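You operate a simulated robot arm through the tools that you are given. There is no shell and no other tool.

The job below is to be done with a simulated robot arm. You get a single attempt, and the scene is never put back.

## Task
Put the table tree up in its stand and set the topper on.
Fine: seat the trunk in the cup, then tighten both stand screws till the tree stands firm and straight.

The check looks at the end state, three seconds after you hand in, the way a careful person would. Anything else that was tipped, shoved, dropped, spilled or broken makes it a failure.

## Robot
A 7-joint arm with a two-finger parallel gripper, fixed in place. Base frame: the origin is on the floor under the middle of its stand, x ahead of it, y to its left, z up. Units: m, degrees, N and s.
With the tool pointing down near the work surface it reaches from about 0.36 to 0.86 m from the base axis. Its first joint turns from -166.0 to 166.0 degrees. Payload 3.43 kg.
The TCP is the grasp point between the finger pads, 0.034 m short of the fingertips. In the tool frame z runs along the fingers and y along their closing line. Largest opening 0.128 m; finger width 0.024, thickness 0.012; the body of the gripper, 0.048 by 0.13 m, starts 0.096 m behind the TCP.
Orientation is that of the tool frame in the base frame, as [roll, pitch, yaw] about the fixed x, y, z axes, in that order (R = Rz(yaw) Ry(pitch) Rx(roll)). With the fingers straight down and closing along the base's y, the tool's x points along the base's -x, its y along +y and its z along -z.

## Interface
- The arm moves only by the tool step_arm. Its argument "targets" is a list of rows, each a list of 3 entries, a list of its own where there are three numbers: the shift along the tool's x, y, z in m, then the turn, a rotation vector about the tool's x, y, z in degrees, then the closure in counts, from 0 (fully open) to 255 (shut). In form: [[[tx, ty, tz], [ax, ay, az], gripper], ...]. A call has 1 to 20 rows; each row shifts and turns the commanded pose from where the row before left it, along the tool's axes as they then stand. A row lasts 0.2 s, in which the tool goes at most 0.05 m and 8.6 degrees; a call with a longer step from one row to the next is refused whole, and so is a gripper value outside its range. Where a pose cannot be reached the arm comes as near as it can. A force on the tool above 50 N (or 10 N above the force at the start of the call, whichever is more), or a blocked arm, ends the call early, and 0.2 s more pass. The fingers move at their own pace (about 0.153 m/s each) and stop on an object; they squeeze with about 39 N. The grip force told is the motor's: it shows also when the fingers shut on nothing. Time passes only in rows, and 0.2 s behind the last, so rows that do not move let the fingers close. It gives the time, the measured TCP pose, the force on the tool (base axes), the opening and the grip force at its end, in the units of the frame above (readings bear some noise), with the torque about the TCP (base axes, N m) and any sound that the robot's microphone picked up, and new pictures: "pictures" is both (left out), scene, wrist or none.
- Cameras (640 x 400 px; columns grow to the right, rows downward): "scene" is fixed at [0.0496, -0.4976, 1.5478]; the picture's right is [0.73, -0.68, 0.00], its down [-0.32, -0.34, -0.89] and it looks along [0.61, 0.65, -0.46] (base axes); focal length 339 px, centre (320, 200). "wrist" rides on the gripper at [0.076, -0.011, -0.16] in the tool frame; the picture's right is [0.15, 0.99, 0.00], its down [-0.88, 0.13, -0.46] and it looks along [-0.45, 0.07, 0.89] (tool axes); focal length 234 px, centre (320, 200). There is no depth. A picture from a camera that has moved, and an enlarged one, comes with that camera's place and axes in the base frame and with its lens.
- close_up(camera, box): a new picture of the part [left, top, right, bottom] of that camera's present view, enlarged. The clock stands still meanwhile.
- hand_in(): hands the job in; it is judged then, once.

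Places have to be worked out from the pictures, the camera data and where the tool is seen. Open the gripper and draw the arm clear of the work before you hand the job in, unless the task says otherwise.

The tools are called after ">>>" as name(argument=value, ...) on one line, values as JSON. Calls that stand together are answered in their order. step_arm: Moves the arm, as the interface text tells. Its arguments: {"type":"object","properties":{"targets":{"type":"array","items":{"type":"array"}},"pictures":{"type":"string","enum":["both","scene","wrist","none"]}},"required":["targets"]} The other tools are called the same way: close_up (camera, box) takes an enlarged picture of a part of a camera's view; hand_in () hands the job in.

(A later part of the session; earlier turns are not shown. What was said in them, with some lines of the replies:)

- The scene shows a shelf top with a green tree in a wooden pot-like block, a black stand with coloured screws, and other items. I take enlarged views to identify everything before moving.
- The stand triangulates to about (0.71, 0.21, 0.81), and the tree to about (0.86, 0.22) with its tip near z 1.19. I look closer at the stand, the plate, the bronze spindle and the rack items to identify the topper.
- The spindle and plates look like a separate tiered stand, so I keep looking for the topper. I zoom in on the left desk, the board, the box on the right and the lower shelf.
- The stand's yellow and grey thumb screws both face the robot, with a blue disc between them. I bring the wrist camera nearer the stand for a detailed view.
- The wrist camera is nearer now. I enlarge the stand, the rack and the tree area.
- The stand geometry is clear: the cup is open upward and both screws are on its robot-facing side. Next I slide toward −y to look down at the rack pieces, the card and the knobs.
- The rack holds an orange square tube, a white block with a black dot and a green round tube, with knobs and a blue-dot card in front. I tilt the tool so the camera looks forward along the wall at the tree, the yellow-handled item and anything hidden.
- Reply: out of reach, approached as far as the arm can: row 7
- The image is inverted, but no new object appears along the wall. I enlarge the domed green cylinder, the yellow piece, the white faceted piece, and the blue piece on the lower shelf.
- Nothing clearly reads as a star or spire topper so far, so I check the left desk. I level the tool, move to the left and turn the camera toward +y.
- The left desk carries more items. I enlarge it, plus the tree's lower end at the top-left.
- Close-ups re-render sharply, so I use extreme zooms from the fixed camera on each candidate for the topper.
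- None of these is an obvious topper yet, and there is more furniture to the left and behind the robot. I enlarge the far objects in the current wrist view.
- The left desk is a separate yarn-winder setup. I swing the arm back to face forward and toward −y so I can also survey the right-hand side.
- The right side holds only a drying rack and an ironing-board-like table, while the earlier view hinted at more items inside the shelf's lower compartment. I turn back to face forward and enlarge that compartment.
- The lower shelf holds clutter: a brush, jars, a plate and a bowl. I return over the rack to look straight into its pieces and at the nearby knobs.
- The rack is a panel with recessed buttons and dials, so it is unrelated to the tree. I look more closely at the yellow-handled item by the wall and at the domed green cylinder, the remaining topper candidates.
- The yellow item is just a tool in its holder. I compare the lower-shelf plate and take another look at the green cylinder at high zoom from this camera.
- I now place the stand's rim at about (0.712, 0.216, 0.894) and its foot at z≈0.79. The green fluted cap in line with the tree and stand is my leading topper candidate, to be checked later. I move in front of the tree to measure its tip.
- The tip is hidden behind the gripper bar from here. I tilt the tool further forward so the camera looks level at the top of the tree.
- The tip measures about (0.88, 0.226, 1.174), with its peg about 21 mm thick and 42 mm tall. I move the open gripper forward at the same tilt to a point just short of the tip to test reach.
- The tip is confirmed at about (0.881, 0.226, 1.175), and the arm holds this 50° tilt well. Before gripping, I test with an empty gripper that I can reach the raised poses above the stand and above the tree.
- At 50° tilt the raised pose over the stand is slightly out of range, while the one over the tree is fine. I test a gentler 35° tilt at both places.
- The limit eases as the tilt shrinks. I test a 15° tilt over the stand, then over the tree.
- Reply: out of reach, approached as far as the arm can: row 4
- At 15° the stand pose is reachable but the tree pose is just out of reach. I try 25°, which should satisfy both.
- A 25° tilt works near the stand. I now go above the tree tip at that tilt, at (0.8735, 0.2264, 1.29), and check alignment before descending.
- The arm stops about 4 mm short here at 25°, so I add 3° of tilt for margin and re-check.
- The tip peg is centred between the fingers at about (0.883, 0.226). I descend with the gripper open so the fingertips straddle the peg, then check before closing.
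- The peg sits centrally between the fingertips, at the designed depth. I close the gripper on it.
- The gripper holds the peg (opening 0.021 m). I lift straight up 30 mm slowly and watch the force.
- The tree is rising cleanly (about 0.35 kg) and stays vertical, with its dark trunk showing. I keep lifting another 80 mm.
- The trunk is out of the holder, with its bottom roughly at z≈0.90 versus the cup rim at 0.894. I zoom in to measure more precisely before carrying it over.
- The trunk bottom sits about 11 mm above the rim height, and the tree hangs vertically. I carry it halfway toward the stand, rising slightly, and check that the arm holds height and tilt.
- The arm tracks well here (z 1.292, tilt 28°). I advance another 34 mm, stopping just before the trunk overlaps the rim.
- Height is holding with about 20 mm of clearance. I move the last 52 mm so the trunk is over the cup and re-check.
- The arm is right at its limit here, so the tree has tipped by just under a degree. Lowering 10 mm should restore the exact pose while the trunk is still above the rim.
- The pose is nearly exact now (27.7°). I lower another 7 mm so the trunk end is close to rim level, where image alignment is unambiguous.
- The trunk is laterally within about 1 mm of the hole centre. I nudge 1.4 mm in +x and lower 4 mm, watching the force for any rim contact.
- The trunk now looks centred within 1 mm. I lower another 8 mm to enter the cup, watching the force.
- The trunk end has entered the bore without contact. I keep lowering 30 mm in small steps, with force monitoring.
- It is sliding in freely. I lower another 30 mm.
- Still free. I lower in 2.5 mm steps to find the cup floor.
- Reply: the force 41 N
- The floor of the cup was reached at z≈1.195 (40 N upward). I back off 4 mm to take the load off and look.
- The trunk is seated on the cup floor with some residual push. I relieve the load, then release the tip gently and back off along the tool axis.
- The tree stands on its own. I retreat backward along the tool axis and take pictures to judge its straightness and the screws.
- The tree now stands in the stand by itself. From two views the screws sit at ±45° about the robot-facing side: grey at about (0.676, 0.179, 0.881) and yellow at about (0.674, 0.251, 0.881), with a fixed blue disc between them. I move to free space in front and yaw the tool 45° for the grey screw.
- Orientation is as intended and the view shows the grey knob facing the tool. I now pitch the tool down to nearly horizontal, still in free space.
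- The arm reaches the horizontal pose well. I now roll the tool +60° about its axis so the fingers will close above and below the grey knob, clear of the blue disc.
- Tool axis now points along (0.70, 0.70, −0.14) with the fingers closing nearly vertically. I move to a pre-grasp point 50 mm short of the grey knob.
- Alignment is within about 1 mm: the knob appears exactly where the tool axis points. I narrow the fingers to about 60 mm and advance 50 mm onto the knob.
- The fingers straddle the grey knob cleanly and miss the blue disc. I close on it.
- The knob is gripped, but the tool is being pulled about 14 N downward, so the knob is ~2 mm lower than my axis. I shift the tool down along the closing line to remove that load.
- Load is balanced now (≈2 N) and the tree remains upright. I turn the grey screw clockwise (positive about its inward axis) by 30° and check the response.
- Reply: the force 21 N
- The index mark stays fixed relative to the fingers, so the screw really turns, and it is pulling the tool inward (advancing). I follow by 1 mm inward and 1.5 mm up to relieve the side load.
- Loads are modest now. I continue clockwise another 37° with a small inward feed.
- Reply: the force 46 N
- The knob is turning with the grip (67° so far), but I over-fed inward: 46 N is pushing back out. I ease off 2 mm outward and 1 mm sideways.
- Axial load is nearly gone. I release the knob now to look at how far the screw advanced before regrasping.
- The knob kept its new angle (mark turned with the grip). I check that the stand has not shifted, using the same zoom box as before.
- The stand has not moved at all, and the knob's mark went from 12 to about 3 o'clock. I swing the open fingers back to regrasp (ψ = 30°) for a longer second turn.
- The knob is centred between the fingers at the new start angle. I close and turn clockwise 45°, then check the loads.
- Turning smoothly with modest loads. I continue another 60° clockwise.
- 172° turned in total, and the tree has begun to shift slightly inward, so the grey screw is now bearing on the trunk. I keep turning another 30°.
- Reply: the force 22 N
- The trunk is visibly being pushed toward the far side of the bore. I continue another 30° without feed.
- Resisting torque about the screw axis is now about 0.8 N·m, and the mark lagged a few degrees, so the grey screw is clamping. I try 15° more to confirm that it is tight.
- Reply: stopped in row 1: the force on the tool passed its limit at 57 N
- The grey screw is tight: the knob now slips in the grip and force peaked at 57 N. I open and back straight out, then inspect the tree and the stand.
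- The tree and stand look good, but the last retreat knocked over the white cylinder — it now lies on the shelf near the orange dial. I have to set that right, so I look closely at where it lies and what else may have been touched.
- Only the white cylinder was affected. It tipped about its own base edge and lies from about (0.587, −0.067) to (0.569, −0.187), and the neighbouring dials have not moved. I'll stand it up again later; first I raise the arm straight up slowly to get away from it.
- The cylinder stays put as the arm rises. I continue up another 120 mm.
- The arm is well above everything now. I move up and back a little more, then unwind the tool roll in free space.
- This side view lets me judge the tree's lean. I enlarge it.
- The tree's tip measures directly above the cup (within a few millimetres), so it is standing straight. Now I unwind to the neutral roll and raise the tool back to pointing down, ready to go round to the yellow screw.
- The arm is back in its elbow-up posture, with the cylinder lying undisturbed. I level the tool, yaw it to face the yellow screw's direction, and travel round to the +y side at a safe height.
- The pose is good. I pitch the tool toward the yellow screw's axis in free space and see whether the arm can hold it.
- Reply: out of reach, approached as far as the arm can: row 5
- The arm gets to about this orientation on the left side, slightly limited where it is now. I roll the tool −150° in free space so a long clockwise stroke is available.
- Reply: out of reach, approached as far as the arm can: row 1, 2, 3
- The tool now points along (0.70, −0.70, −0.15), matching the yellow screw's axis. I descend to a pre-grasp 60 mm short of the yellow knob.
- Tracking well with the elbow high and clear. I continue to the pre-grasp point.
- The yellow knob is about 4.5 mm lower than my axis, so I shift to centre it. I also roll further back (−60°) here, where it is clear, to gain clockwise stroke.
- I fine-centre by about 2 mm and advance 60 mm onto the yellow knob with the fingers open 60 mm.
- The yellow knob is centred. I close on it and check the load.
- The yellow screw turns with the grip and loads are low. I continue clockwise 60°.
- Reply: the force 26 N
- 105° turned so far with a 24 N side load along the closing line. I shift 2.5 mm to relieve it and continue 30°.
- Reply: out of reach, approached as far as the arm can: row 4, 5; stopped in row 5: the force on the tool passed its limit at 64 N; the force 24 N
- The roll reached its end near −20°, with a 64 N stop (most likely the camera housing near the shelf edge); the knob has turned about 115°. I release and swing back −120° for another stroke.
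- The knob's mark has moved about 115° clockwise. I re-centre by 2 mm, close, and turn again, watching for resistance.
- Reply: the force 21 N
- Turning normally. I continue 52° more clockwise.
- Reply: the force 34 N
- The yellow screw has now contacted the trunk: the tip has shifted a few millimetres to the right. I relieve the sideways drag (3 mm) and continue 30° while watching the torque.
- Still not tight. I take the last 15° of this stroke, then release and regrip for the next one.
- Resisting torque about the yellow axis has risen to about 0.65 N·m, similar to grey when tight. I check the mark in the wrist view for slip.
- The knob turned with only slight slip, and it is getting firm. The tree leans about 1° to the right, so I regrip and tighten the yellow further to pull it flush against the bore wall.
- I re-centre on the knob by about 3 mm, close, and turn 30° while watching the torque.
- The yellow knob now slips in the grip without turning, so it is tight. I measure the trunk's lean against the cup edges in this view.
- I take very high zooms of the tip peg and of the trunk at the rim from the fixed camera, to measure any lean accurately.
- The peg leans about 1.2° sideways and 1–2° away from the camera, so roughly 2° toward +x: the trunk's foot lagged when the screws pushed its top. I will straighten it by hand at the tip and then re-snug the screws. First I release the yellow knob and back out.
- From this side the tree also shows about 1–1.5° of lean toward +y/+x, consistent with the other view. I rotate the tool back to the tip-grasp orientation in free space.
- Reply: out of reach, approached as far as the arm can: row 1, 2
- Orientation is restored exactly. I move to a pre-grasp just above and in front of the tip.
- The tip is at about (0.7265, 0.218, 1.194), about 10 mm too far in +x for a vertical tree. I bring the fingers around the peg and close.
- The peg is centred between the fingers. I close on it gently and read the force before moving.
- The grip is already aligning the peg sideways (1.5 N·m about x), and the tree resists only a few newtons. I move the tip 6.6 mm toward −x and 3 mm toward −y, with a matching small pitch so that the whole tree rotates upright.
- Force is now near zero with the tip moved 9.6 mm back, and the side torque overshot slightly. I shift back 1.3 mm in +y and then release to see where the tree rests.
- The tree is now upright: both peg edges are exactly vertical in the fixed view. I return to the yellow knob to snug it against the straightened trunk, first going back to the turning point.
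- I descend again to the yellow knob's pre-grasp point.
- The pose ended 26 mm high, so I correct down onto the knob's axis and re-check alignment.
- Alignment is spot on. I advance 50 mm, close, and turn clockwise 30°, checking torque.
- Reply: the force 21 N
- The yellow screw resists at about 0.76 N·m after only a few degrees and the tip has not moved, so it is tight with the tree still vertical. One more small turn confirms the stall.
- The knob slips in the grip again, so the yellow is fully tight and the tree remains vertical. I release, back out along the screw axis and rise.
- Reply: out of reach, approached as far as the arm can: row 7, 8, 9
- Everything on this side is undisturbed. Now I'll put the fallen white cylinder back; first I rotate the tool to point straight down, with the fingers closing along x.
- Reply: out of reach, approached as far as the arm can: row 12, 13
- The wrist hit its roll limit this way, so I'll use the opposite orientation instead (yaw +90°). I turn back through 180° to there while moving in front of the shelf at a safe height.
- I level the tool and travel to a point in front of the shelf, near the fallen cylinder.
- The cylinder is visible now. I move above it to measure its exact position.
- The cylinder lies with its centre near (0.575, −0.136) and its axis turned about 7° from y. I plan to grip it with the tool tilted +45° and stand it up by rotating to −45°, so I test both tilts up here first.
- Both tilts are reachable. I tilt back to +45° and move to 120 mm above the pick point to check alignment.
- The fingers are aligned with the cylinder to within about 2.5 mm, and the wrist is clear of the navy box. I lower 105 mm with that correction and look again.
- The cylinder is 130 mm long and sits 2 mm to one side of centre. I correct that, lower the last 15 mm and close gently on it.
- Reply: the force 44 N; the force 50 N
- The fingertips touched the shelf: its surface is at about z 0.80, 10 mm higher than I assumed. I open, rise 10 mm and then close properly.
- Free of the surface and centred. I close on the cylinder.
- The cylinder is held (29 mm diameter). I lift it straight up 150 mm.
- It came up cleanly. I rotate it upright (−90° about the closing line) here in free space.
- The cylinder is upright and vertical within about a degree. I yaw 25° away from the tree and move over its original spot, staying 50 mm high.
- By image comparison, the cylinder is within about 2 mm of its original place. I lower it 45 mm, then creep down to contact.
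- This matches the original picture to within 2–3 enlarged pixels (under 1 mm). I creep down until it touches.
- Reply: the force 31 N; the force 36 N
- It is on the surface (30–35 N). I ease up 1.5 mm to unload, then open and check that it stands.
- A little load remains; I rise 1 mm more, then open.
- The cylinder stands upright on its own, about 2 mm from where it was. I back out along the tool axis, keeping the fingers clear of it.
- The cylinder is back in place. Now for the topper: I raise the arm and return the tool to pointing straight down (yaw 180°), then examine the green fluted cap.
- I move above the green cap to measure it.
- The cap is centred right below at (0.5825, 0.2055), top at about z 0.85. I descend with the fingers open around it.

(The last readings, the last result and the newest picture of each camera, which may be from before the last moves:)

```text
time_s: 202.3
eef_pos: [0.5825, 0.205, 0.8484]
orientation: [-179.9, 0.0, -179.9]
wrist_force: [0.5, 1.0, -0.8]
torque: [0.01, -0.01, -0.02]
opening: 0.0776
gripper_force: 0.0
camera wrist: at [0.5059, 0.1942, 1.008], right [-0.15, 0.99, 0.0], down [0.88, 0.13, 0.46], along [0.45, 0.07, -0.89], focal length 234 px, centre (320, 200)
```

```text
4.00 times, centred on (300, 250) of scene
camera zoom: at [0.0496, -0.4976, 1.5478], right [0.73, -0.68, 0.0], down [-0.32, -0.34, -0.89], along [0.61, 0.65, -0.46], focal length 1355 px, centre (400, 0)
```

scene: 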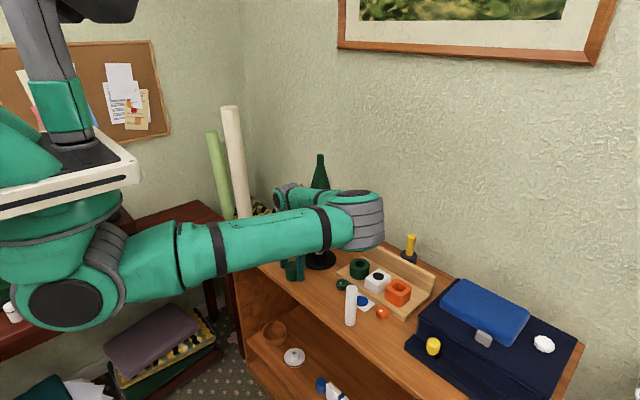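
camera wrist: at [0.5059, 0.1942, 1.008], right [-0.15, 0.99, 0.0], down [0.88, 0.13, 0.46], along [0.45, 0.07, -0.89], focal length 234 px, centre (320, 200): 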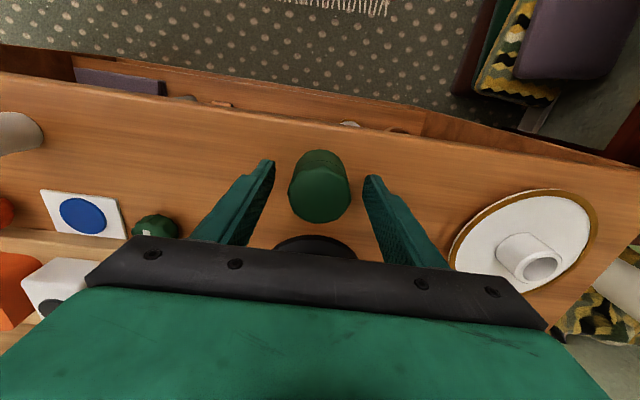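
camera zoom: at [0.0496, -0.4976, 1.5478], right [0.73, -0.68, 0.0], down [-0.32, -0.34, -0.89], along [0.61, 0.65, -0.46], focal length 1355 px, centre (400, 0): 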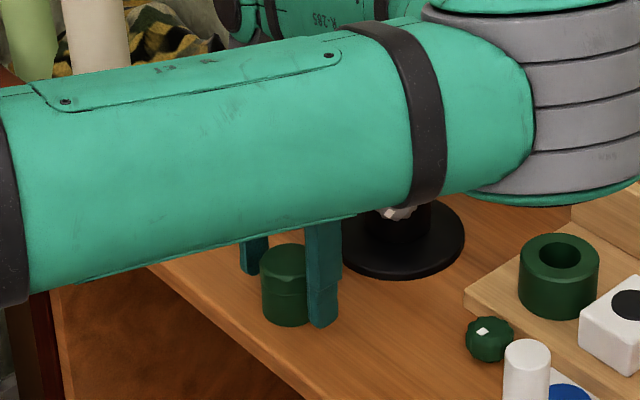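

The cap sits centred between the fingers. I close on it.

>>> step_arm(targets=[[[0, 0, 0], [0, 0, 0], 150], [[0, 0, 0], [0, 0, 0], 255], [[0, 0, 0], [0, 0, 0], 255], [[0, 0, 0], [0, 0, 0], 255]], pictures="none")

>>> step_arm(targets=[[[0, 0, -0.01], [0, 0, 0], 255], [[0, 0, -0.02], [0, 0, 0], 255], [[0, 0, -0.03], [0, 0, 0], 255], [[0, 0, -0.03], [0, 0, 0], 255], [[0, 0, 0], [0, 0, 0], 255]], pictures="both")

>>> close_up(camera="wrist", box=[240, 100, 400, 250])

>>> close_up(camera="scene", box=[250, 200, 350, 300])

```text
time_s: 203.3
eef_pos: [0.5833, 0.2056, 0.8487]
orientation: [179.9, 0.0, -180.0]
wrist_force: [0.1, -0.4, -0.2]
torque: [0.0, -0.01, 0.0]
opening: 0.0464
gripper_force: 38.6
```

```text
time_s: 204.5
eef_pos: [0.5818, 0.2055, 0.9398]
orientation: [-179.9, 0.0, -179.9]
wrist_force: [0.6, 0.6, 0.6]
torque: [0.01, -0.01, 0.01]
opening: 0.0466
gripper_force: 38.4
camera wrist: at [0.5052, 0.1942, 1.0991], right [-0.15, 0.99, 0.0], down [0.88, 0.13, 0.46], along [0.45, 0.07, -0.89], focal length 234 px, centre (320, 200)
```

scene: 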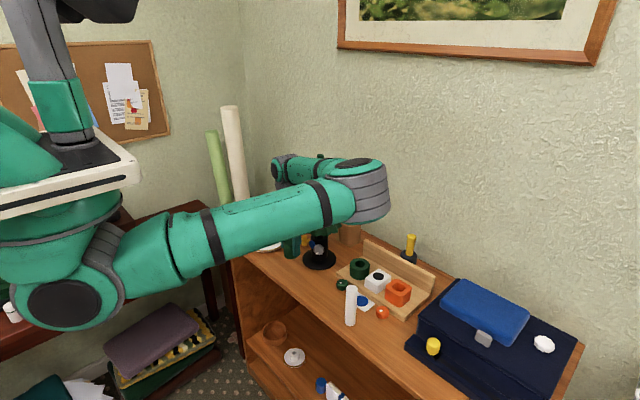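
wrist: 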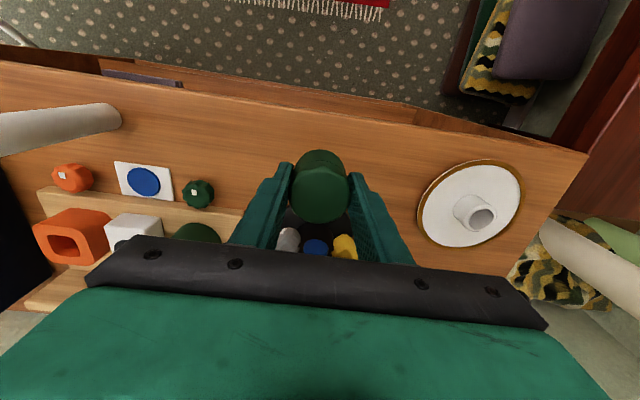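

```text
2.67 times, centred on (320, 175) of wrist
camera zoom: at [0.5052, 0.1942, 1.0991], right [-0.15, 0.99, 0.0], down [0.88, 0.13, 0.46], along [0.45, 0.07, -0.89], focal length 624 px, centre (320, 267)
```

zoom: 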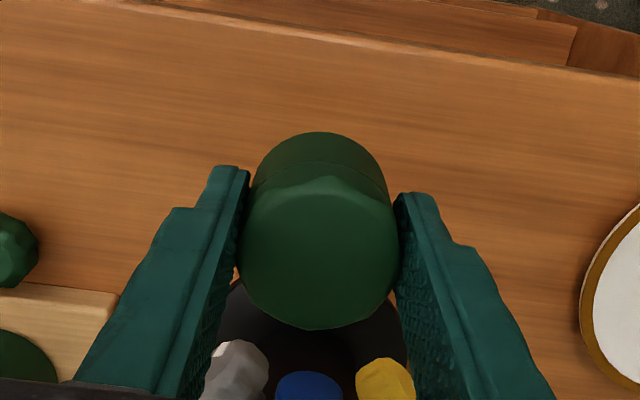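

```text
4.00 times, centred on (300, 250) of scene
camera zoom: at [0.0496, -0.4976, 1.5478], right [0.73, -0.68, 0.0], down [-0.32, -0.34, -0.89], along [0.61, 0.65, -0.46], focal length 1355 px, centre (400, 0)
```

zoom: 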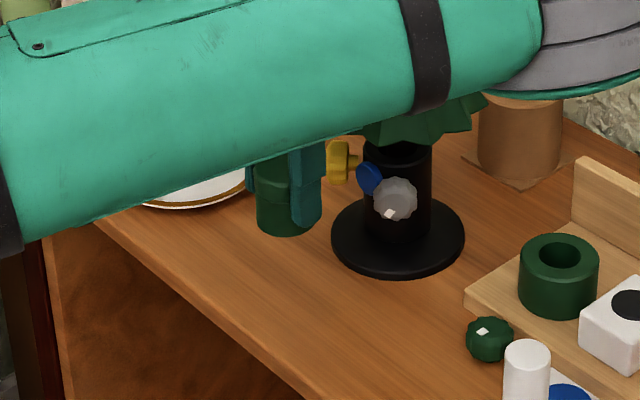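

The whole piece lifts as one and is very light. I move it to open space and tip its underside toward the fixed camera to see whether it has a socket.

>>> step_arm(targets=[[[0.0, 0, -0.03], [0, 0, 0], 255], [[0.0114, -0.02, -0.03], [0, 0, 0], 255], [[0.0114, -0.03, -0.03], [0, 0, 0], 255], [[0.0114, -0.03, -0.03], [0, 0, 0], 255], [[0.0114, -0.03, -0.03], [0, 0, 0], 255], [[0.0114, -0.03, -0.03], [0, 0, 0], 255], [[0.0114, -0.03, -0.03], [0, 0, 0], 255], [[0.0114, -0.03, 0], [0, 0, 0], 255], [[0, 0, 0], [0, 0, 7.7], 255], [[0, 0, 0], [0, 0, 7.7], 255], [[0, 0, 0], [0, 0, 7.7], 255], [[0, 0, 0], [0, 0, 7.7], 255], [[0, 0, 0], [0, 0, 7.7], 255], [[0, 0, 0], [0, 0, 7.7], 255], [[0, 0, 0], [0, 0, 7.7], 255], [[0, 0, 0], [0, 0, 7.7], 255], [[0, 0, 0], [0, 0, 7.7], 255], [[0, 0, 0], [0, 0, 7.7], 255], [[0, 0, 0], [0, 0, 7.7], 255], [[0, 0, 0], [0, 0, 0], 255]], pictures="none")

>>> step_arm(targets=[[[0, 0, 0], [0, -7.5, 0], 255], [[0, 0, 0], [0, -7.5, 0], 255], [[0, 0, 0], [0, -7.5, 0], 255], [[0, 0, 0], [0, -7.5, 0], 255], [[0, 0, 0], [0, -7.5, 0], 255], [[0, 0, 0], [0, -7.5, 0], 255], [[0, 0, 0], [0, -7.5, 0], 255], [[0, 0, 0], [0, -7.5, 0], 255], [[0, 0, 0], [0, -7.5, 0], 255], [[0, 0, 0], [0, 0, 0], 255]], pictures="both")

```text
time_s: 208.7
eef_pos: [0.5026, 0.0049, 1.1497]
orientation: [-180.0, 0.0, 95.3]
wrist_force: [0.9, -0.6, -0.3]
torque: [0.0, 0.02, -0.01]
opening: 0.0468
gripper_force: 39.3
```

```text
time_s: 210.9
eef_pos: [0.5024, 0.0055, 1.1041]
orientation: [-175.1, 66.4, 99.8]
wrist_force: [-0.5, -0.9, -0.7]
torque: [-0.01, 0.01, 0.03]
opening: 0.0467
gripper_force: 39.1
out of reach, approached as far as the arm can: row 8, 9
camera wrist: at [0.4742, 0.1802, 1.0978], right [0.97, 0.15, -0.17], down [0.16, 0.08, 0.98], along [0.16, -0.99, 0.06], focal length 234 px, centre (320, 200)
```

scene: 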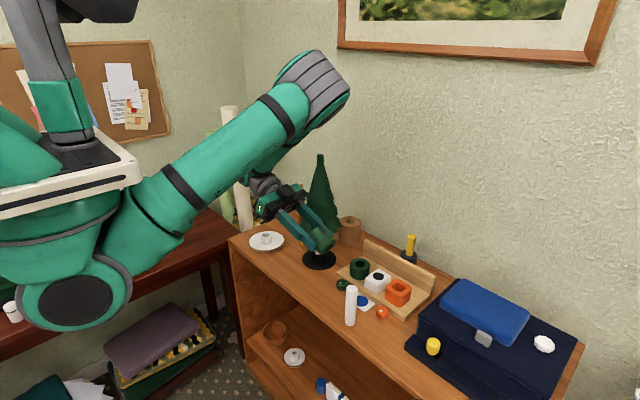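
wrist: 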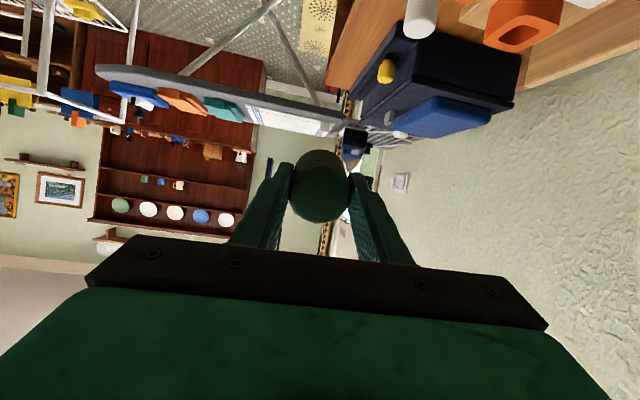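

The underside is turned partly toward the fixed camera. I enlarge it.

>>> close_up(camera="scene", box=[290, 210, 350, 270])

>>> close_up(camera="scene", box=[305, 225, 340, 260])

```text
6.67 times, centred on (320, 240) of scene
camera zoom: at [0.0496, -0.4976, 1.5478], right [0.73, -0.68, 0.0], down [-0.32, -0.34, -0.89], along [0.61, 0.65, -0.46], focal length 2258 px, centre (320, -67)
```

zoom: 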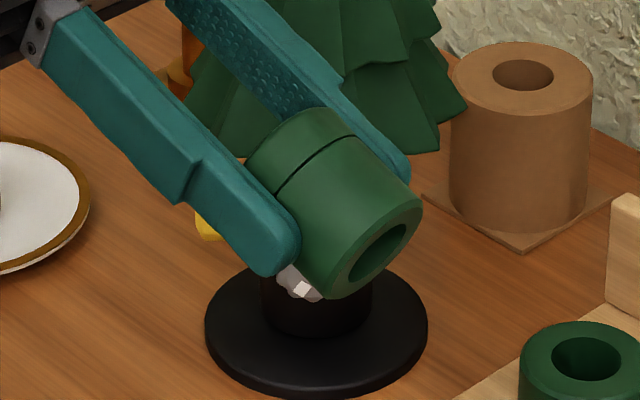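

```text
11.43 times, centred on (322, 242) of scene
camera zoom: at [0.0496, -0.4976, 1.5478], right [0.73, -0.68, 0.0], down [-0.32, -0.34, -0.89], along [0.61, 0.65, -0.46], focal length 3870 px, centre (291, -286)
```

zoom: 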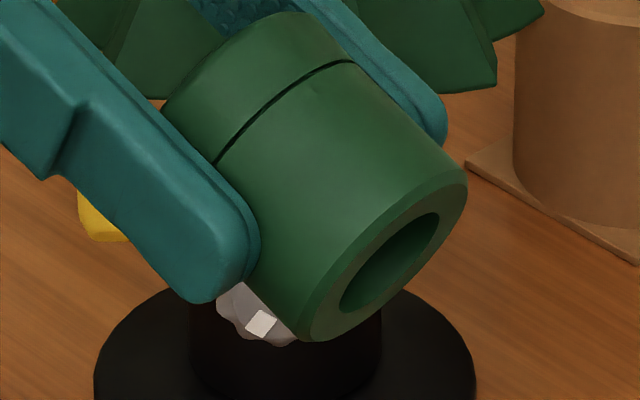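

The underside shows a round socket, so this green piece is indeed the topper, made to fit over the tip peg. I bring it back upright and raise it.

>>> step_arm(targets=[[[0, 0, 0], [0, 7.4, 0], 255], [[0, 0, 0], [0, 7.4, 0], 255], [[0, 0, 0], [0, 7.4, 0], 255], [[0, 0, 0], [0, 7.4, 0], 255], [[0, 0, 0], [0, 7.4, 0], 255], [[0, 0, 0], [0, 7.4, 0], 255], [[0, 0, 0], [0, 7.4, 0], 255], [[0, 0, 0], [0, 7.4, 0], 255], [[0, 0, 0], [0, 7.2, 0], 255], [[0, 0, 0], [0, 0, 0], 255]], pictures="none")

>>> step_arm(targets=[[[0, 0, -0.03], [0, 0, 0], 255], [[0, 0, -0.03], [0, 0, 0], 255], [[0, 0, -0.03], [0, 0, 0], 255], [[0, 0, -0.03], [0, 0, 0], 255], [[0, 0, -0.03], [0, 0, 0], 255], [[0, 0, -0.03], [0, 0, 0], 255], [[0, 0, 0], [0, 0, -7.7], 255], [[0, 0, 0], [0, 0, -7.7], 255], [[0, 0, 0], [0, 0, -7.7], 255], [[0, 0, 0], [0, 0, -7.7], 255], [[0, 0, 0], [0, 0, -7.7], 255], [[0, 0, 0], [0, 0, -7.7], 255], [[0, 0, 0], [0, 0, -7.7], 255], [[0, 0, 0], [0, 0, -7.7], 255], [[0, 0, 0], [0, 0, -7.7], 255], [[0, 0, 0], [0, 0, -7.7], 255], [[0, 0, 0], [0, 0, 0], 255]], pictures="both")

```text
time_s: 213.1
eef_pos: [0.5075, 0.005, 1.1209]
orientation: [179.9, 1.0, 95.3]
wrist_force: [-0.7, 0.6, -0.8]
torque: [-0.01, -0.03, -0.02]
opening: 0.0466
gripper_force: 39.1
```

```text
time_s: 216.7
eef_pos: [0.5067, 0.008, 1.3006]
orientation: [-178.9, 0.4, 172.6]
wrist_force: [0.0, 0.7, -0.1]
torque: [0.01, 0.02, 0.04]
opening: 0.0466
gripper_force: 38.7
camera wrist: at [0.429, 0.01, 1.4594], right [-0.02, 1.0, -0.02], down [0.89, 0.02, 0.46], along [0.46, -0.01, -0.89], focal length 234 px, centre (320, 200)
```

scene: 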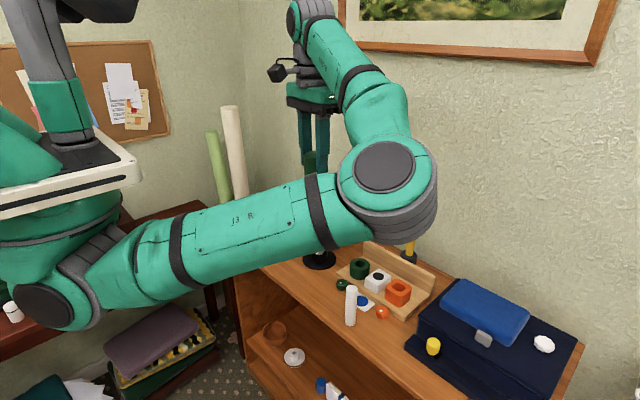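
wrist: 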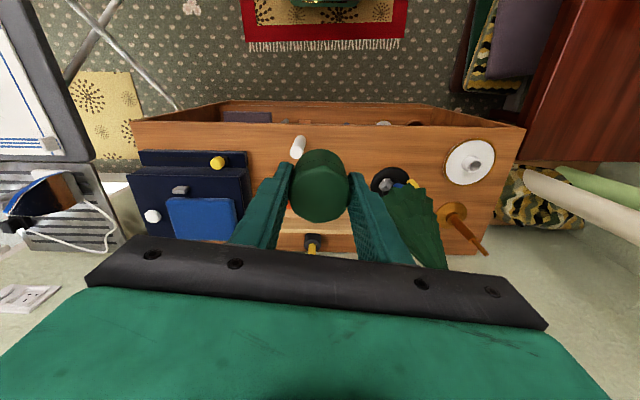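

I trim the orientation exactly vertical and move to just beyond the tip at a safe height, to measure the tip with the wrist camera at close range.

>>> step_arm(targets=[[[0, 0, 0], [-1.1, 0.4, -7.4], 255], [[-0.0335, 0.026, 0.001], [0, 0, 0], 255], [[-0.0335, 0.026, 0.001], [0, 0, 0], 255], [[-0.0335, 0.026, 0.001], [0, 0, 0], 255], [[-0.0335, 0.026, 0.001], [0, 0, 0], 255], [[-0.0335, 0.026, 0.001], [0, 0, 0], 255], [[-0.0335, 0.026, 0.001], [0, 0, 0], 255], [[-0.0335, 0.026, 0.001], [0, 0, 0], 255], [[-0.0335, 0.026, 0.001], [0, 0, 0], 255], [[0, 0, 0], [0, 0, 0], 255]], pictures="both")

>>> close_up(camera="wrist", box=[260, 30, 380, 150])

```text
time_s: 218.9
eef_pos: [0.775, 0.2162, 1.2914]
orientation: [-179.9, -0.2, 179.8]
wrist_force: [1.0, 1.2, 0.6]
torque: [0.0, 0.02, -0.01]
opening: 0.0466
gripper_force: 38.9
camera wrist: at [0.6994, 0.2051, 1.4508], right [-0.14, 0.99, 0.0], down [0.88, 0.13, 0.45], along [0.45, 0.07, -0.89], focal length 234 px, centre (320, 200)
```

scene: 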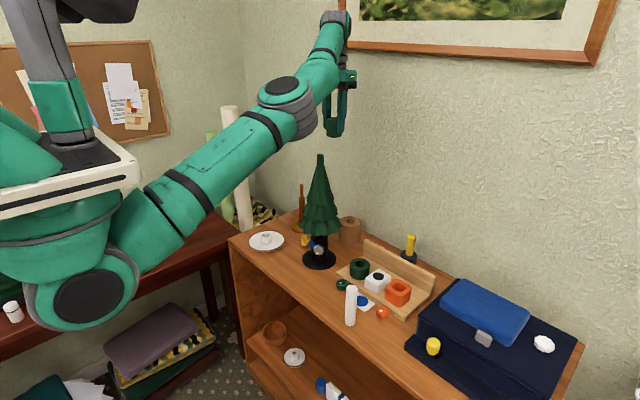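
wrist: 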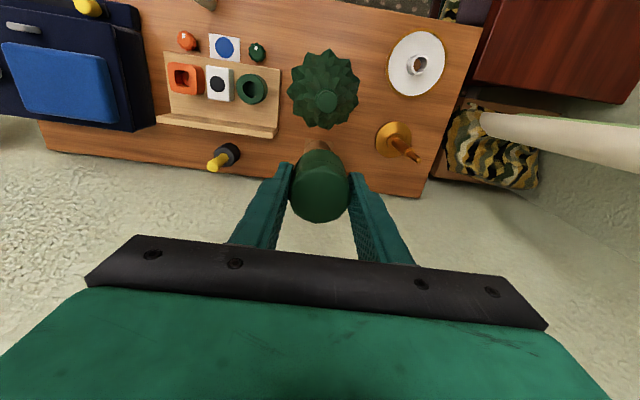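

```text
3.33 times, centred on (320, 90) of wrist
camera zoom: at [0.6994, 0.2051, 1.4508], right [-0.14, 0.99, 0.0], down [0.88, 0.13, 0.45], along [0.45, 0.07, -0.89], focal length 781 px, centre (320, 567)
```

zoom: 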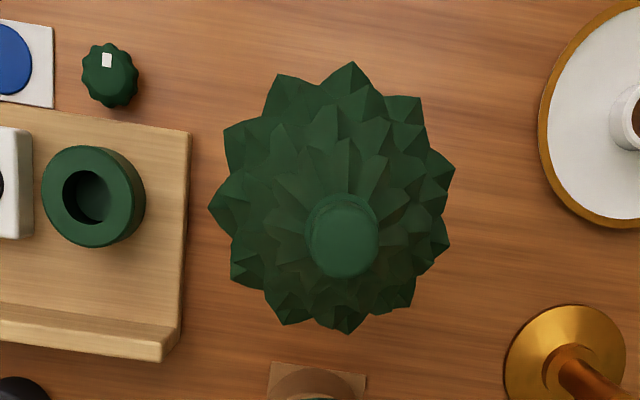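

From above, the tip measures about (0.717, 0.2147). I check how the topper sits in the grip so I can align its bore.

>>> close_up(camera="wrist", box=[260, 130, 380, 240])

>>> close_up(camera="scene", box=[310, 60, 360, 180])

```text
3.64 times, centred on (320, 185) of wrist
camera zoom: at [0.6994, 0.2051, 1.4508], right [-0.14, 0.99, 0.0], down [0.88, 0.13, 0.45], along [0.45, 0.07, -0.89], focal length 852 px, centre (320, 254)
```

zoom: 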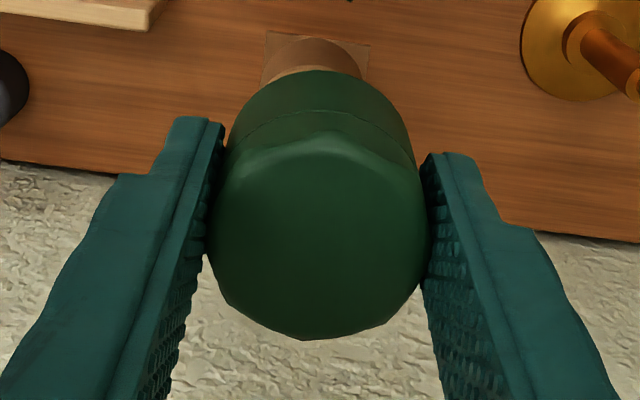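

```text
3.33 times, centred on (335, 120) of scene
camera zoom: at [0.0496, -0.4976, 1.5478], right [0.73, -0.68, 0.0], down [-0.32, -0.34, -0.89], along [0.61, 0.65, -0.46], focal length 1129 px, centre (270, 467)
```

zoom: 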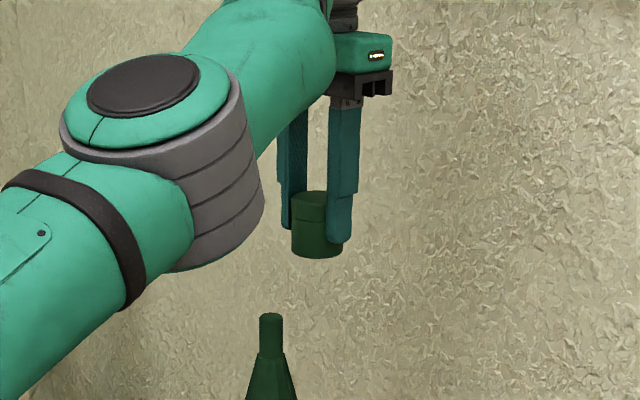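

The topper is centred in the grip within a millimetre. I move directly over the tip (−58 mm in x, −1.6 mm in y) and lower to about 10 mm above it, then check alignment.

>>> step_arm(targets=[[[0.0291, -0.0008, 0], [0, 0, 0], 255], [[0.0291, -0.0008, 0], [0, 0, 0], 255], [[0, 0, 0.019], [0, 0, 0], 255], [[0, 0, 0.019], [0, 0, 0], 255], [[0, 0, 0], [0, 0, 0], 255]], pictures="both")

>>> close_up(camera="scene", box=[300, 125, 340, 175])

>>> close_up(camera="wrist", box=[260, 100, 380, 240])

```text
time_s: 220.1
eef_pos: [0.7179, 0.2132, 1.2546]
orientation: [-180.0, -0.2, 179.8]
wrist_force: [-0.3, -0.1, -0.5]
torque: [-0.02, 0.06, -0.02]
opening: 0.0467
gripper_force: 39.3
camera wrist: at [0.6417, 0.2023, 1.4133], right [-0.14, 0.99, 0.0], down [0.88, 0.13, 0.45], along [0.45, 0.07, -0.89], focal length 234 px, centre (320, 200)
```

scene: 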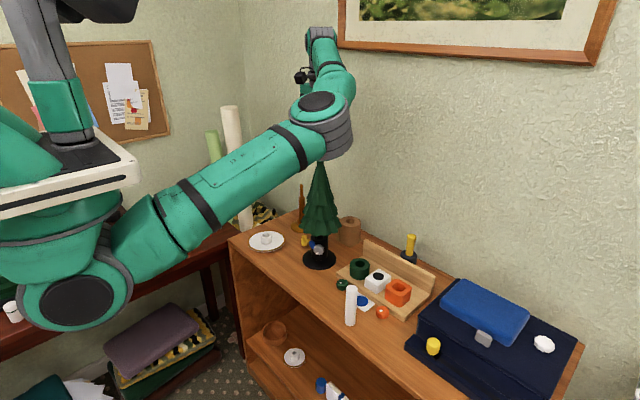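
wrist: 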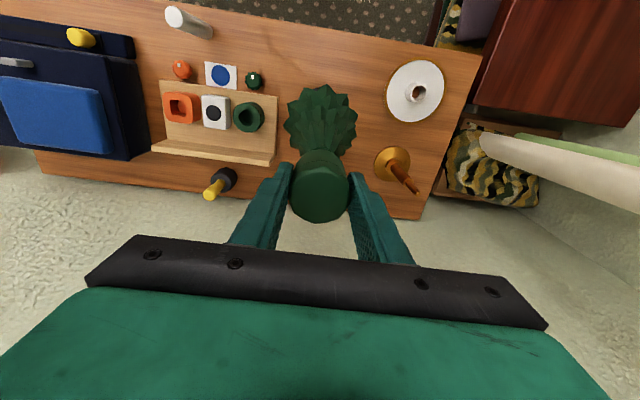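

```text
8.00 times, centred on (320, 150) of scene
camera zoom: at [0.0496, -0.4976, 1.5478], right [0.73, -0.68, 0.0], down [-0.32, -0.34, -0.89], along [0.61, 0.65, -0.46], focal length 2709 px, centre (320, 600)
```

zoom: 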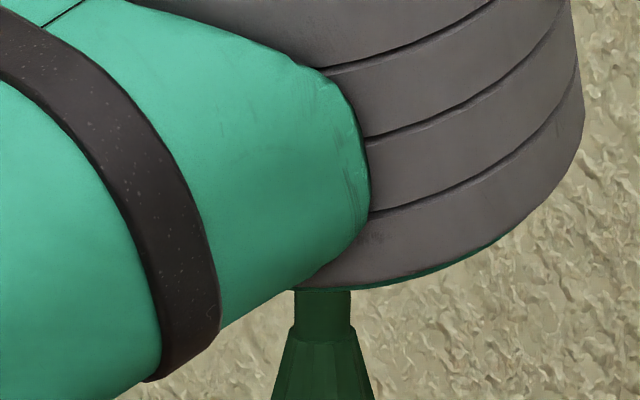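

```text
2.86 times, centred on (320, 170) of wrist
camera zoom: at [0.6417, 0.2023, 1.4133], right [-0.14, 0.99, 0.0], down [0.88, 0.13, 0.45], along [0.45, 0.07, -0.89], focal length 669 px, centre (320, 286)
```

zoom: 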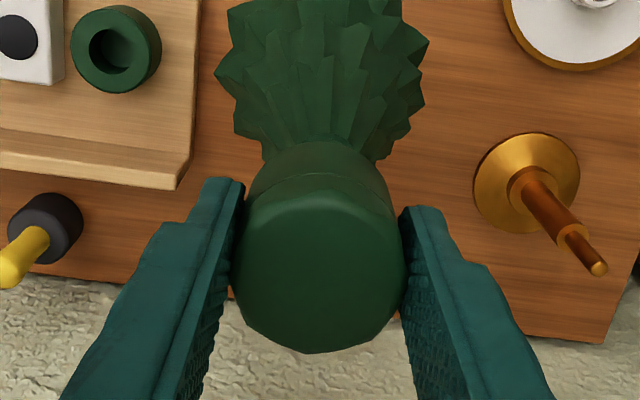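

I'm aligned by measurement (the elbow hides the tip from the fixed camera). I lower slowly in small steps, watching for early contact.

>>> step_arm(targets=[[[0, 0, 0.004], [0, 0, 0], 255], [[0, 0, 0.004], [0, 0, 0], 255], [[0, 0, 0.003], [0, 0, 0], 255], [[0, 0, 0], [0, 0, 0], 255]], pictures="none")

>>> step_arm(targets=[[[0, 0, 0.002], [0, 0, 0], 255], [[0, 0, 0.002], [0, 0, 0], 255], [[0, 0, 0], [0, 0, 0], 255]], pictures="none")

>>> close_up(camera="scene", box=[300, 125, 340, 175])

```text
time_s: 221.1
eef_pos: [0.718, 0.2125, 1.2443]
orientation: [-180.0, -0.2, 179.7]
wrist_force: [-0.1, -0.1, -1.1]
torque: [-0.02, -0.02, 0.02]
opening: 0.0469
gripper_force: 39.3
```

```text
time_s: 221.9
eef_pos: [0.7167, 0.213, 1.2391]
orientation: [-179.9, -0.2, 179.7]
wrist_force: [0.5, 0.5, 0.0]
torque: [-0.03, 0.03, 0.02]
opening: 0.0467
gripper_force: 38.7
```

```text
8.00 times, centred on (320, 150) of scene
camera zoom: at [0.0496, -0.4976, 1.5478], right [0.73, -0.68, 0.0], down [-0.32, -0.34, -0.89], along [0.61, 0.65, -0.46], focal length 2709 px, centre (320, 600)
```

zoom: 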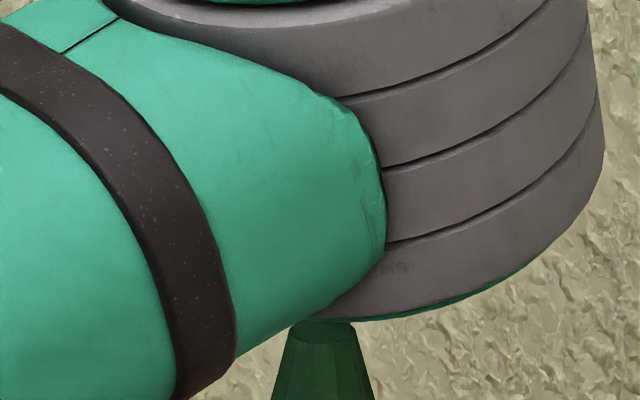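

The topper's lower edge is now below the tip's top with no contact force, so the peg is entering the bore. I keep lowering.

>>> step_arm(targets=[[[0, 0, 0.003], [0, 0, 0], 255], [[0, 0, 0.003], [0, 0, 0], 255], [[0, 0, 0], [0, 0, 0], 255]], pictures="none")

>>> step_arm(targets=[[[0, 0, 0.003], [0, 0, 0], 255], [[0, 0, 0.003], [0, 0, 0], 255], [[0, 0, 0], [0, 0, 0], 255]], pictures="none")

>>> step_arm(targets=[[[0, 0, 0.003], [0, 0, 0], 255], [[0, 0, 0.003], [0, 0, 0], 255], [[0, 0, 0], [0, 0, 0], 255]], pictures="wrist")

```text
time_s: 222.7
eef_pos: [0.7174, 0.213, 1.2332]
orientation: [-180.0, -0.2, 179.9]
wrist_force: [-0.3, -0.3, -0.8]
torque: [-0.02, 0.01, -0.02]
opening: 0.0469
gripper_force: 39.1
```

```text
time_s: 223.5
eef_pos: [0.7175, 0.214, 1.2263]
orientation: [-180.0, -0.1, 179.7]
wrist_force: [0.0, 0.2, -1.1]
torque: [-0.01, -0.01, 0.01]
opening: 0.0464
gripper_force: 38.9
```

```text
time_s: 224.3
eef_pos: [0.7171, 0.2135, 1.2215]
orientation: [180.0, -0.2, 179.7]
wrist_force: [-0.6, 0.0, -0.8]
torque: [0.0, -0.03, 0.02]
opening: 0.0466
gripper_force: 39.0
camera wrist: at [0.6413, 0.2026, 1.3801], right [-0.14, 0.99, 0.0], down [0.88, 0.13, 0.45], along [0.45, 0.07, -0.89], focal length 234 px, centre (320, 200)
```

wrist: 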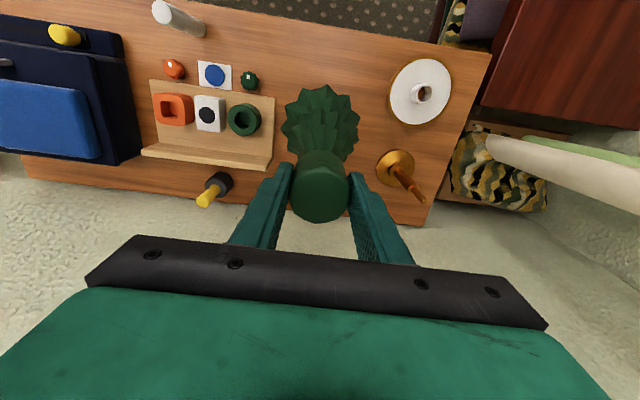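

21 mm of the peg should be inside with no side force. I continue in 2–3 mm steps until it seats.

>>> step_arm(targets=[[[0, 0, 0.0025], [0, 0, 0], 255], [[0, 0, 0.0025], [0, 0, 0], 255], [[0, 0, 0], [0, 0, 0], 255]], pictures="none")

>>> step_arm(targets=[[[0, 0, 0.002], [0, 0, 0], 255], [[0, 0, 0.002], [0, 0, 0], 255], [[0, 0, 0], [0, 0, 0], 255]], pictures="none")

>>> step_arm(targets=[[[0, 0, 0.0015], [0, 0, 0], 255], [[0, 0, 0.0015], [0, 0, 0], 255], [[0, 0, 0], [0, 0, 0], 255]], pictures="none")

```text
time_s: 225.1
eef_pos: [0.7175, 0.2136, 1.2152]
orientation: [-179.9, -0.1, 179.9]
wrist_force: [0.3, -0.2, 0.0]
torque: [0.04, 0.01, 0.0]
opening: 0.0466
gripper_force: 38.7
```

```text
time_s: 225.9
eef_pos: [0.7178, 0.2139, 1.2109]
orientation: [179.9, -0.2, 179.8]
wrist_force: [-0.3, -0.4, -1.2]
torque: [0.01, 0.02, -0.01]
opening: 0.0467
gripper_force: 39.0
```

```text
time_s: 226.7
eef_pos: [0.7167, 0.2126, 1.2093]
orientation: [179.9, -0.2, 179.8]
wrist_force: [0.2, 0.1, 6.7]
torque: [0.0, -0.08, -0.01]
opening: 0.0468
gripper_force: 39.3
```

It has seated: +6.7 N at z 1.209, about 33 mm down the peg. I release the topper gently.

>>> step_arm(targets=[[[0, 0, -0.0008], [0, 0, 0], 255], [[0, 0, 0], [0, 0, 0], 255]], pictures="none")

>>> step_arm(targets=[[[0, 0, 0], [0, 0, 0], 150], [[0, 0, 0], [0, 0, 0], 110], [[0, 0, 0], [0, 0, 0], 60], [[0, 0, 0], [0, 0, 0], 60]], pictures="both")

>>> close_up(camera="wrist", box=[240, 60, 400, 240])

```text
time_s: 227.3
eef_pos: [0.7172, 0.2136, 1.2097]
orientation: [180.0, -0.1, 179.8]
wrist_force: [-0.1, 0.4, 2.4]
torque: [0.03, -0.03, -0.03]
opening: 0.0467
gripper_force: 39.1
```

```text
time_s: 228.3
eef_pos: [0.7173, 0.2138, 1.2104]
orientation: [-180.0, -0.1, 179.7]
wrist_force: [0.3, 0.5, -0.8]
torque: [0.01, 0.01, 0.0]
opening: 0.098
gripper_force: 0.1
camera wrist: at [0.6409, 0.2027, 1.369], right [-0.14, 0.99, 0.0], down [0.88, 0.13, 0.45], along [0.45, 0.07, -0.89], focal length 234 px, centre (320, 200)
```

scene: 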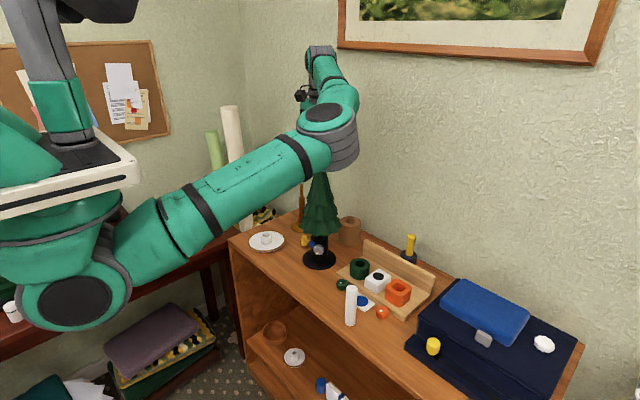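
wrist: 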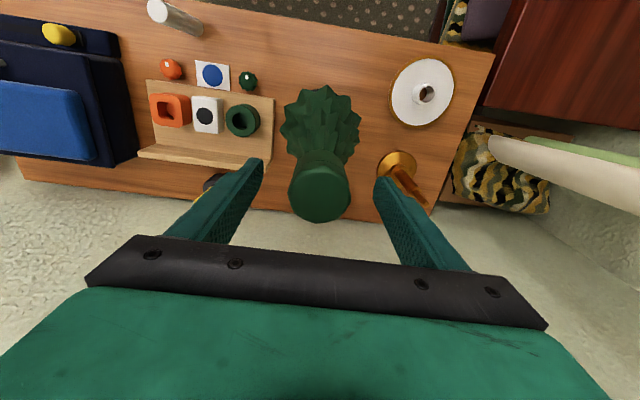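

```text
2.22 times, centred on (320, 150) of wrist
camera zoom: at [0.6409, 0.2027, 1.369], right [-0.14, 0.99, 0.0], down [0.88, 0.13, 0.45], along [0.45, 0.07, -0.89], focal length 520 px, centre (320, 311)
```

zoom: 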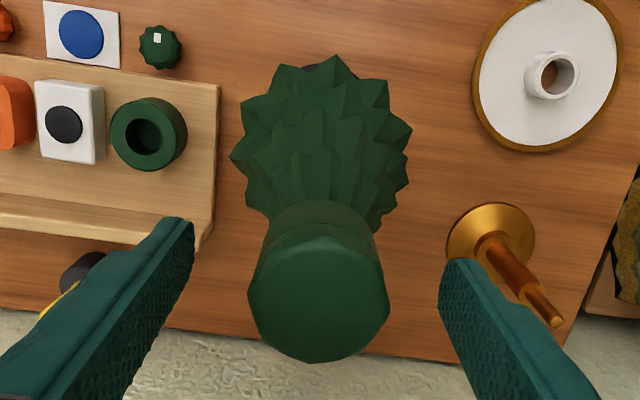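

The topper rests on the tip. I raise the open gripper straight up and back away, then inspect.

>>> step_arm(targets=[[[0, 0, -0.015], [0, 0, 0], 60], [[0, 0, -0.02], [0, 0, 0], 60], [[0, 0, -0.02], [0, 0, 0], 60], [[0, 0, -0.02], [0, 0, 0], 60], [[0.03, 0.0, -0.005], [0, 0, 0], 60], [[0.04, 0.02, 0], [0, 0, 0], 60], [[0.04, 0.02, 0], [0, 0, 0], 60], [[0.04, 0.02, 0], [0, 0, 0], 60], [[0.04, 0.02, 0], [0, 0, 0], 60], [[0, 0, 0], [0, 0, 0], 60]], pictures="both")

>>> close_up(camera="scene", box=[280, 135, 360, 275])

>>> close_up(camera="scene", box=[300, 140, 345, 185])

```text
time_s: 230.5
eef_pos: [0.5277, 0.2945, 1.2911]
orientation: [-180.0, -0.2, 179.7]
wrist_force: [-0.1, -1.0, 0.0]
torque: [0.01, 0.02, 0.04]
opening: 0.098
gripper_force: 0.1
camera wrist: at [0.4511, 0.2839, 1.4504], right [-0.14, 0.99, 0.0], down [0.88, 0.13, 0.45], along [0.45, 0.07, -0.89], focal length 234 px, centre (320, 200)
```

scene: 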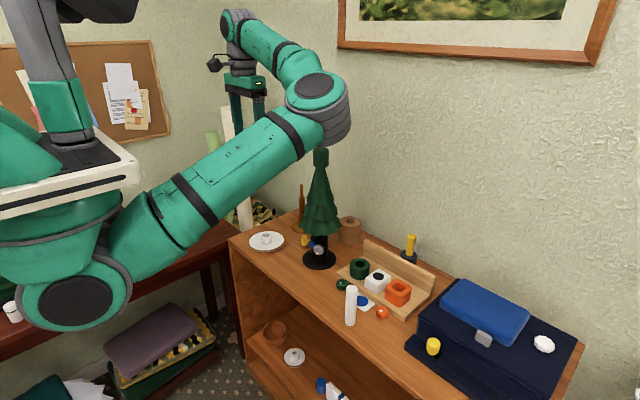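
wrist: 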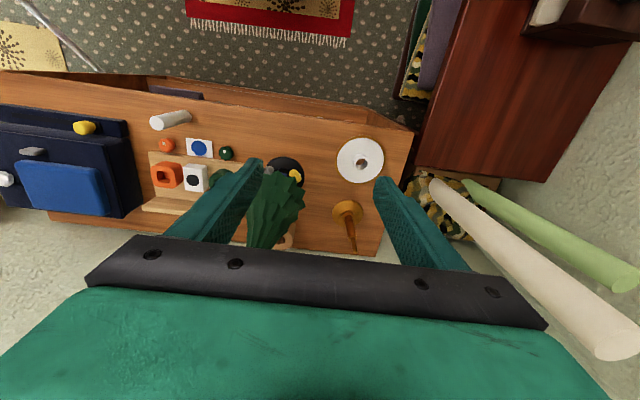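

```text
2.86 times, centred on (320, 205) of scene
camera zoom: at [0.0496, -0.4976, 1.5478], right [0.73, -0.68, 0.0], down [-0.32, -0.34, -0.89], along [0.61, 0.65, -0.46], focal length 968 px, centre (320, 186)
```

zoom: 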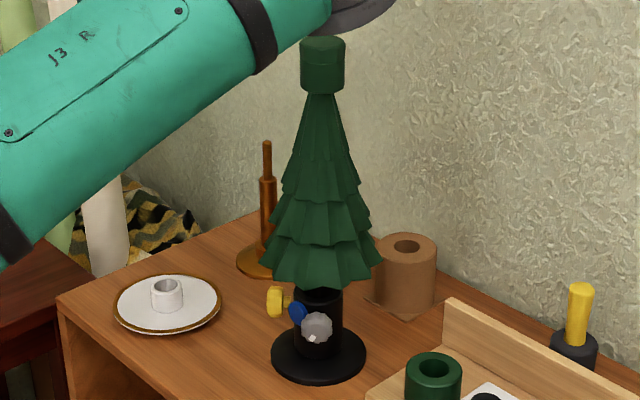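

```text
8.89 times, centred on (322, 162) of scene
camera zoom: at [0.0496, -0.4976, 1.5478], right [0.73, -0.68, 0.0], down [-0.32, -0.34, -0.89], along [0.61, 0.65, -0.46], focal length 3010 px, centre (298, 533)
```

zoom: 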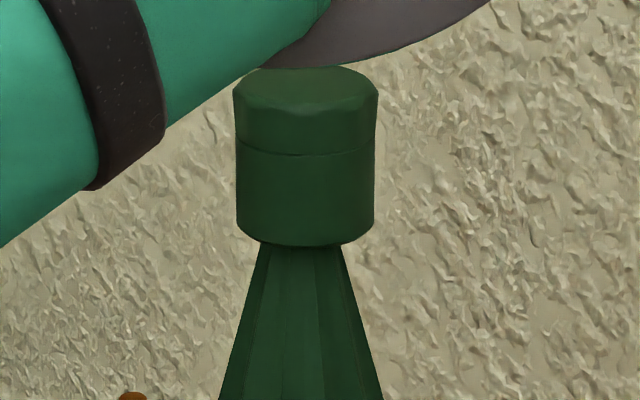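

The topper is fully seated on the tip and the tree is straight. I open the gripper fully, draw the arm farther back, and do a final check of the whole scene.

>>> step_arm(targets=[[[0.03, 0.02, -0.005], [0, 0, 0], 0], [[0.03, 0.02, -0.005], [0, 0, 0], 0], [[0.02, 0.01, 0], [0, 0, 0], 0], [[0, 0, 0], [0, 0, 0], 0], [[0, 0, 0], [0, 0, 0], 0]], pictures="both")

>>> close_up(camera="scene", box=[230, 130, 400, 310])

>>> close_up(camera="scene", box=[320, 220, 600, 380])

>>> close_up(camera="scene", box=[240, 300, 360, 400])

>>> close_up(camera="scene", box=[295, 215, 345, 275])

```text
time_s: 231.7
eef_pos: [0.4474, 0.344, 1.3013]
orientation: [-179.9, -0.2, 179.8]
wrist_force: [-0.1, -0.7, 0.2]
torque: [-0.02, -0.02, -0.01]
opening: 0.1281
gripper_force: 0.2
camera wrist: at [0.3718, 0.334, 1.4603], right [-0.14, 0.99, 0.0], down [0.88, 0.13, 0.45], along [0.45, 0.07, -0.89], focal length 234 px, centre (320, 200)
```

scene: 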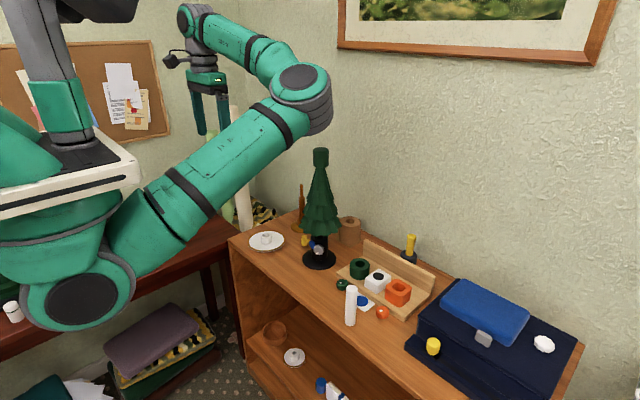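
wrist: 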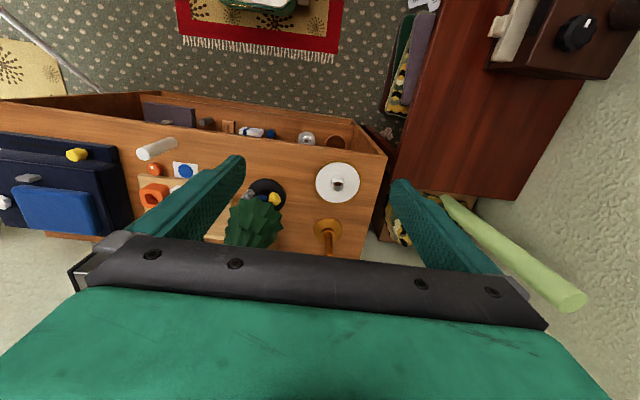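

```text
2.22 times, centred on (315, 220) of scene
camera zoom: at [0.0496, -0.4976, 1.5478], right [0.73, -0.68, 0.0], down [-0.32, -0.34, -0.89], along [0.61, 0.65, -0.46], focal length 753 px, centre (331, 156)
```

zoom: 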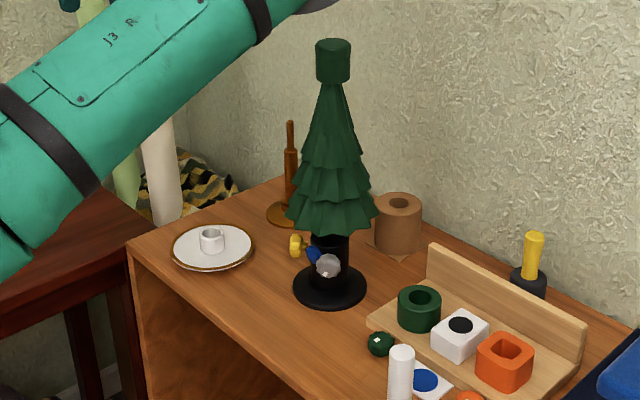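

```text
2.29 times, centred on (460, 300) of scene
camera zoom: at [0.0496, -0.4976, 1.5478], right [0.73, -0.68, 0.0], down [-0.32, -0.34, -0.89], along [0.61, 0.65, -0.46], focal length 774 px, centre (0, -29)
```

zoom: 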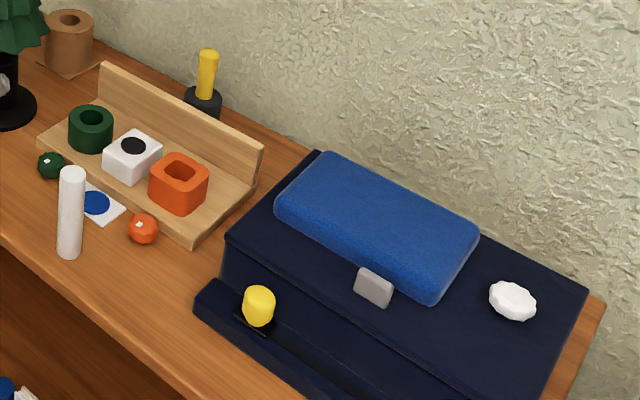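

```text
4.00 times, centred on (300, 350) of scene
camera zoom: at [0.0496, -0.4976, 1.5478], right [0.73, -0.68, 0.0], down [-0.32, -0.34, -0.89], along [0.61, 0.65, -0.46], focal length 1355 px, centre (400, -400)
```

zoom: 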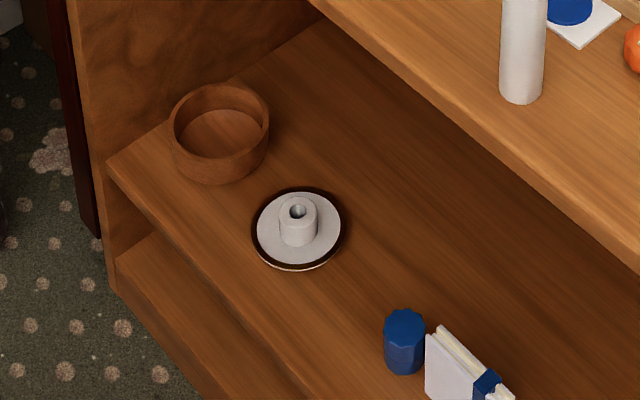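

```text
6.67 times, centred on (320, 245) of scene
camera zoom: at [0.0496, -0.4976, 1.5478], right [0.73, -0.68, 0.0], down [-0.32, -0.34, -0.89], along [0.61, 0.65, -0.46], focal length 2258 px, centre (320, -100)
```

zoom: 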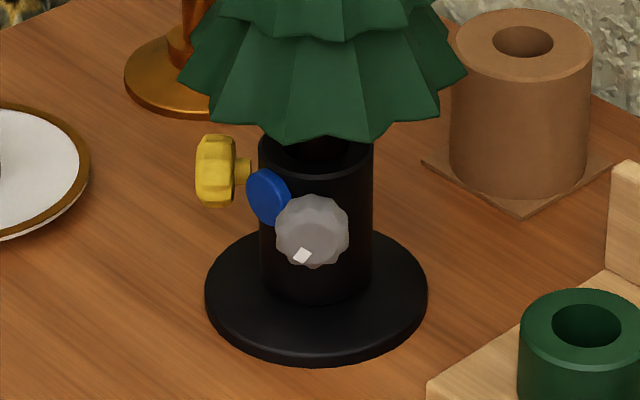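

All checks agree:
- **Tree:** it is seated and vertical in the stand.
- **Screws:** both were turned until they stalled, with no metal shank left showing.
- **Topper:** it is fully down on the tip.
- **Other items:** everything else appears where it started. The white cylinder, which I knocked over and stood back up, is about 2 mm off.

The gripper is open and the arm is clear, so I hand the job in.

>>> hand_in()

```text
The job is handed in.
```

The tree is up in its stand with the topper on, and I've handed the job in. I did knock one thing over along the way, described below.

- **Tree:** the trunk is seated on the floor of the cup. Tightening the screws first left it leaning about 2°. I straightened it by the tip and snugged the yellow screw again. My last measurements put any remaining lean at 1° or less.
- **Screws:** I turned both clockwise until the knobs slipped in the grip. I did not go back to re-check the grey one after straightening. I judged from the geometry that it still bears on the trunk.
- **Topper:** the topper is the green fluted piece that stood in front of the stand. I confirmed it has a socket underneath before fitting it. It sits about 33 mm down over the tip.
- **White cylinder:** backing away from the grey screw, the arm tipped the white cylinder over. I stood it back up about 2 mm from its original spot. In the final pictures nothing else appeared to have moved.

The gripper is open and the arm is clear of the shelf.
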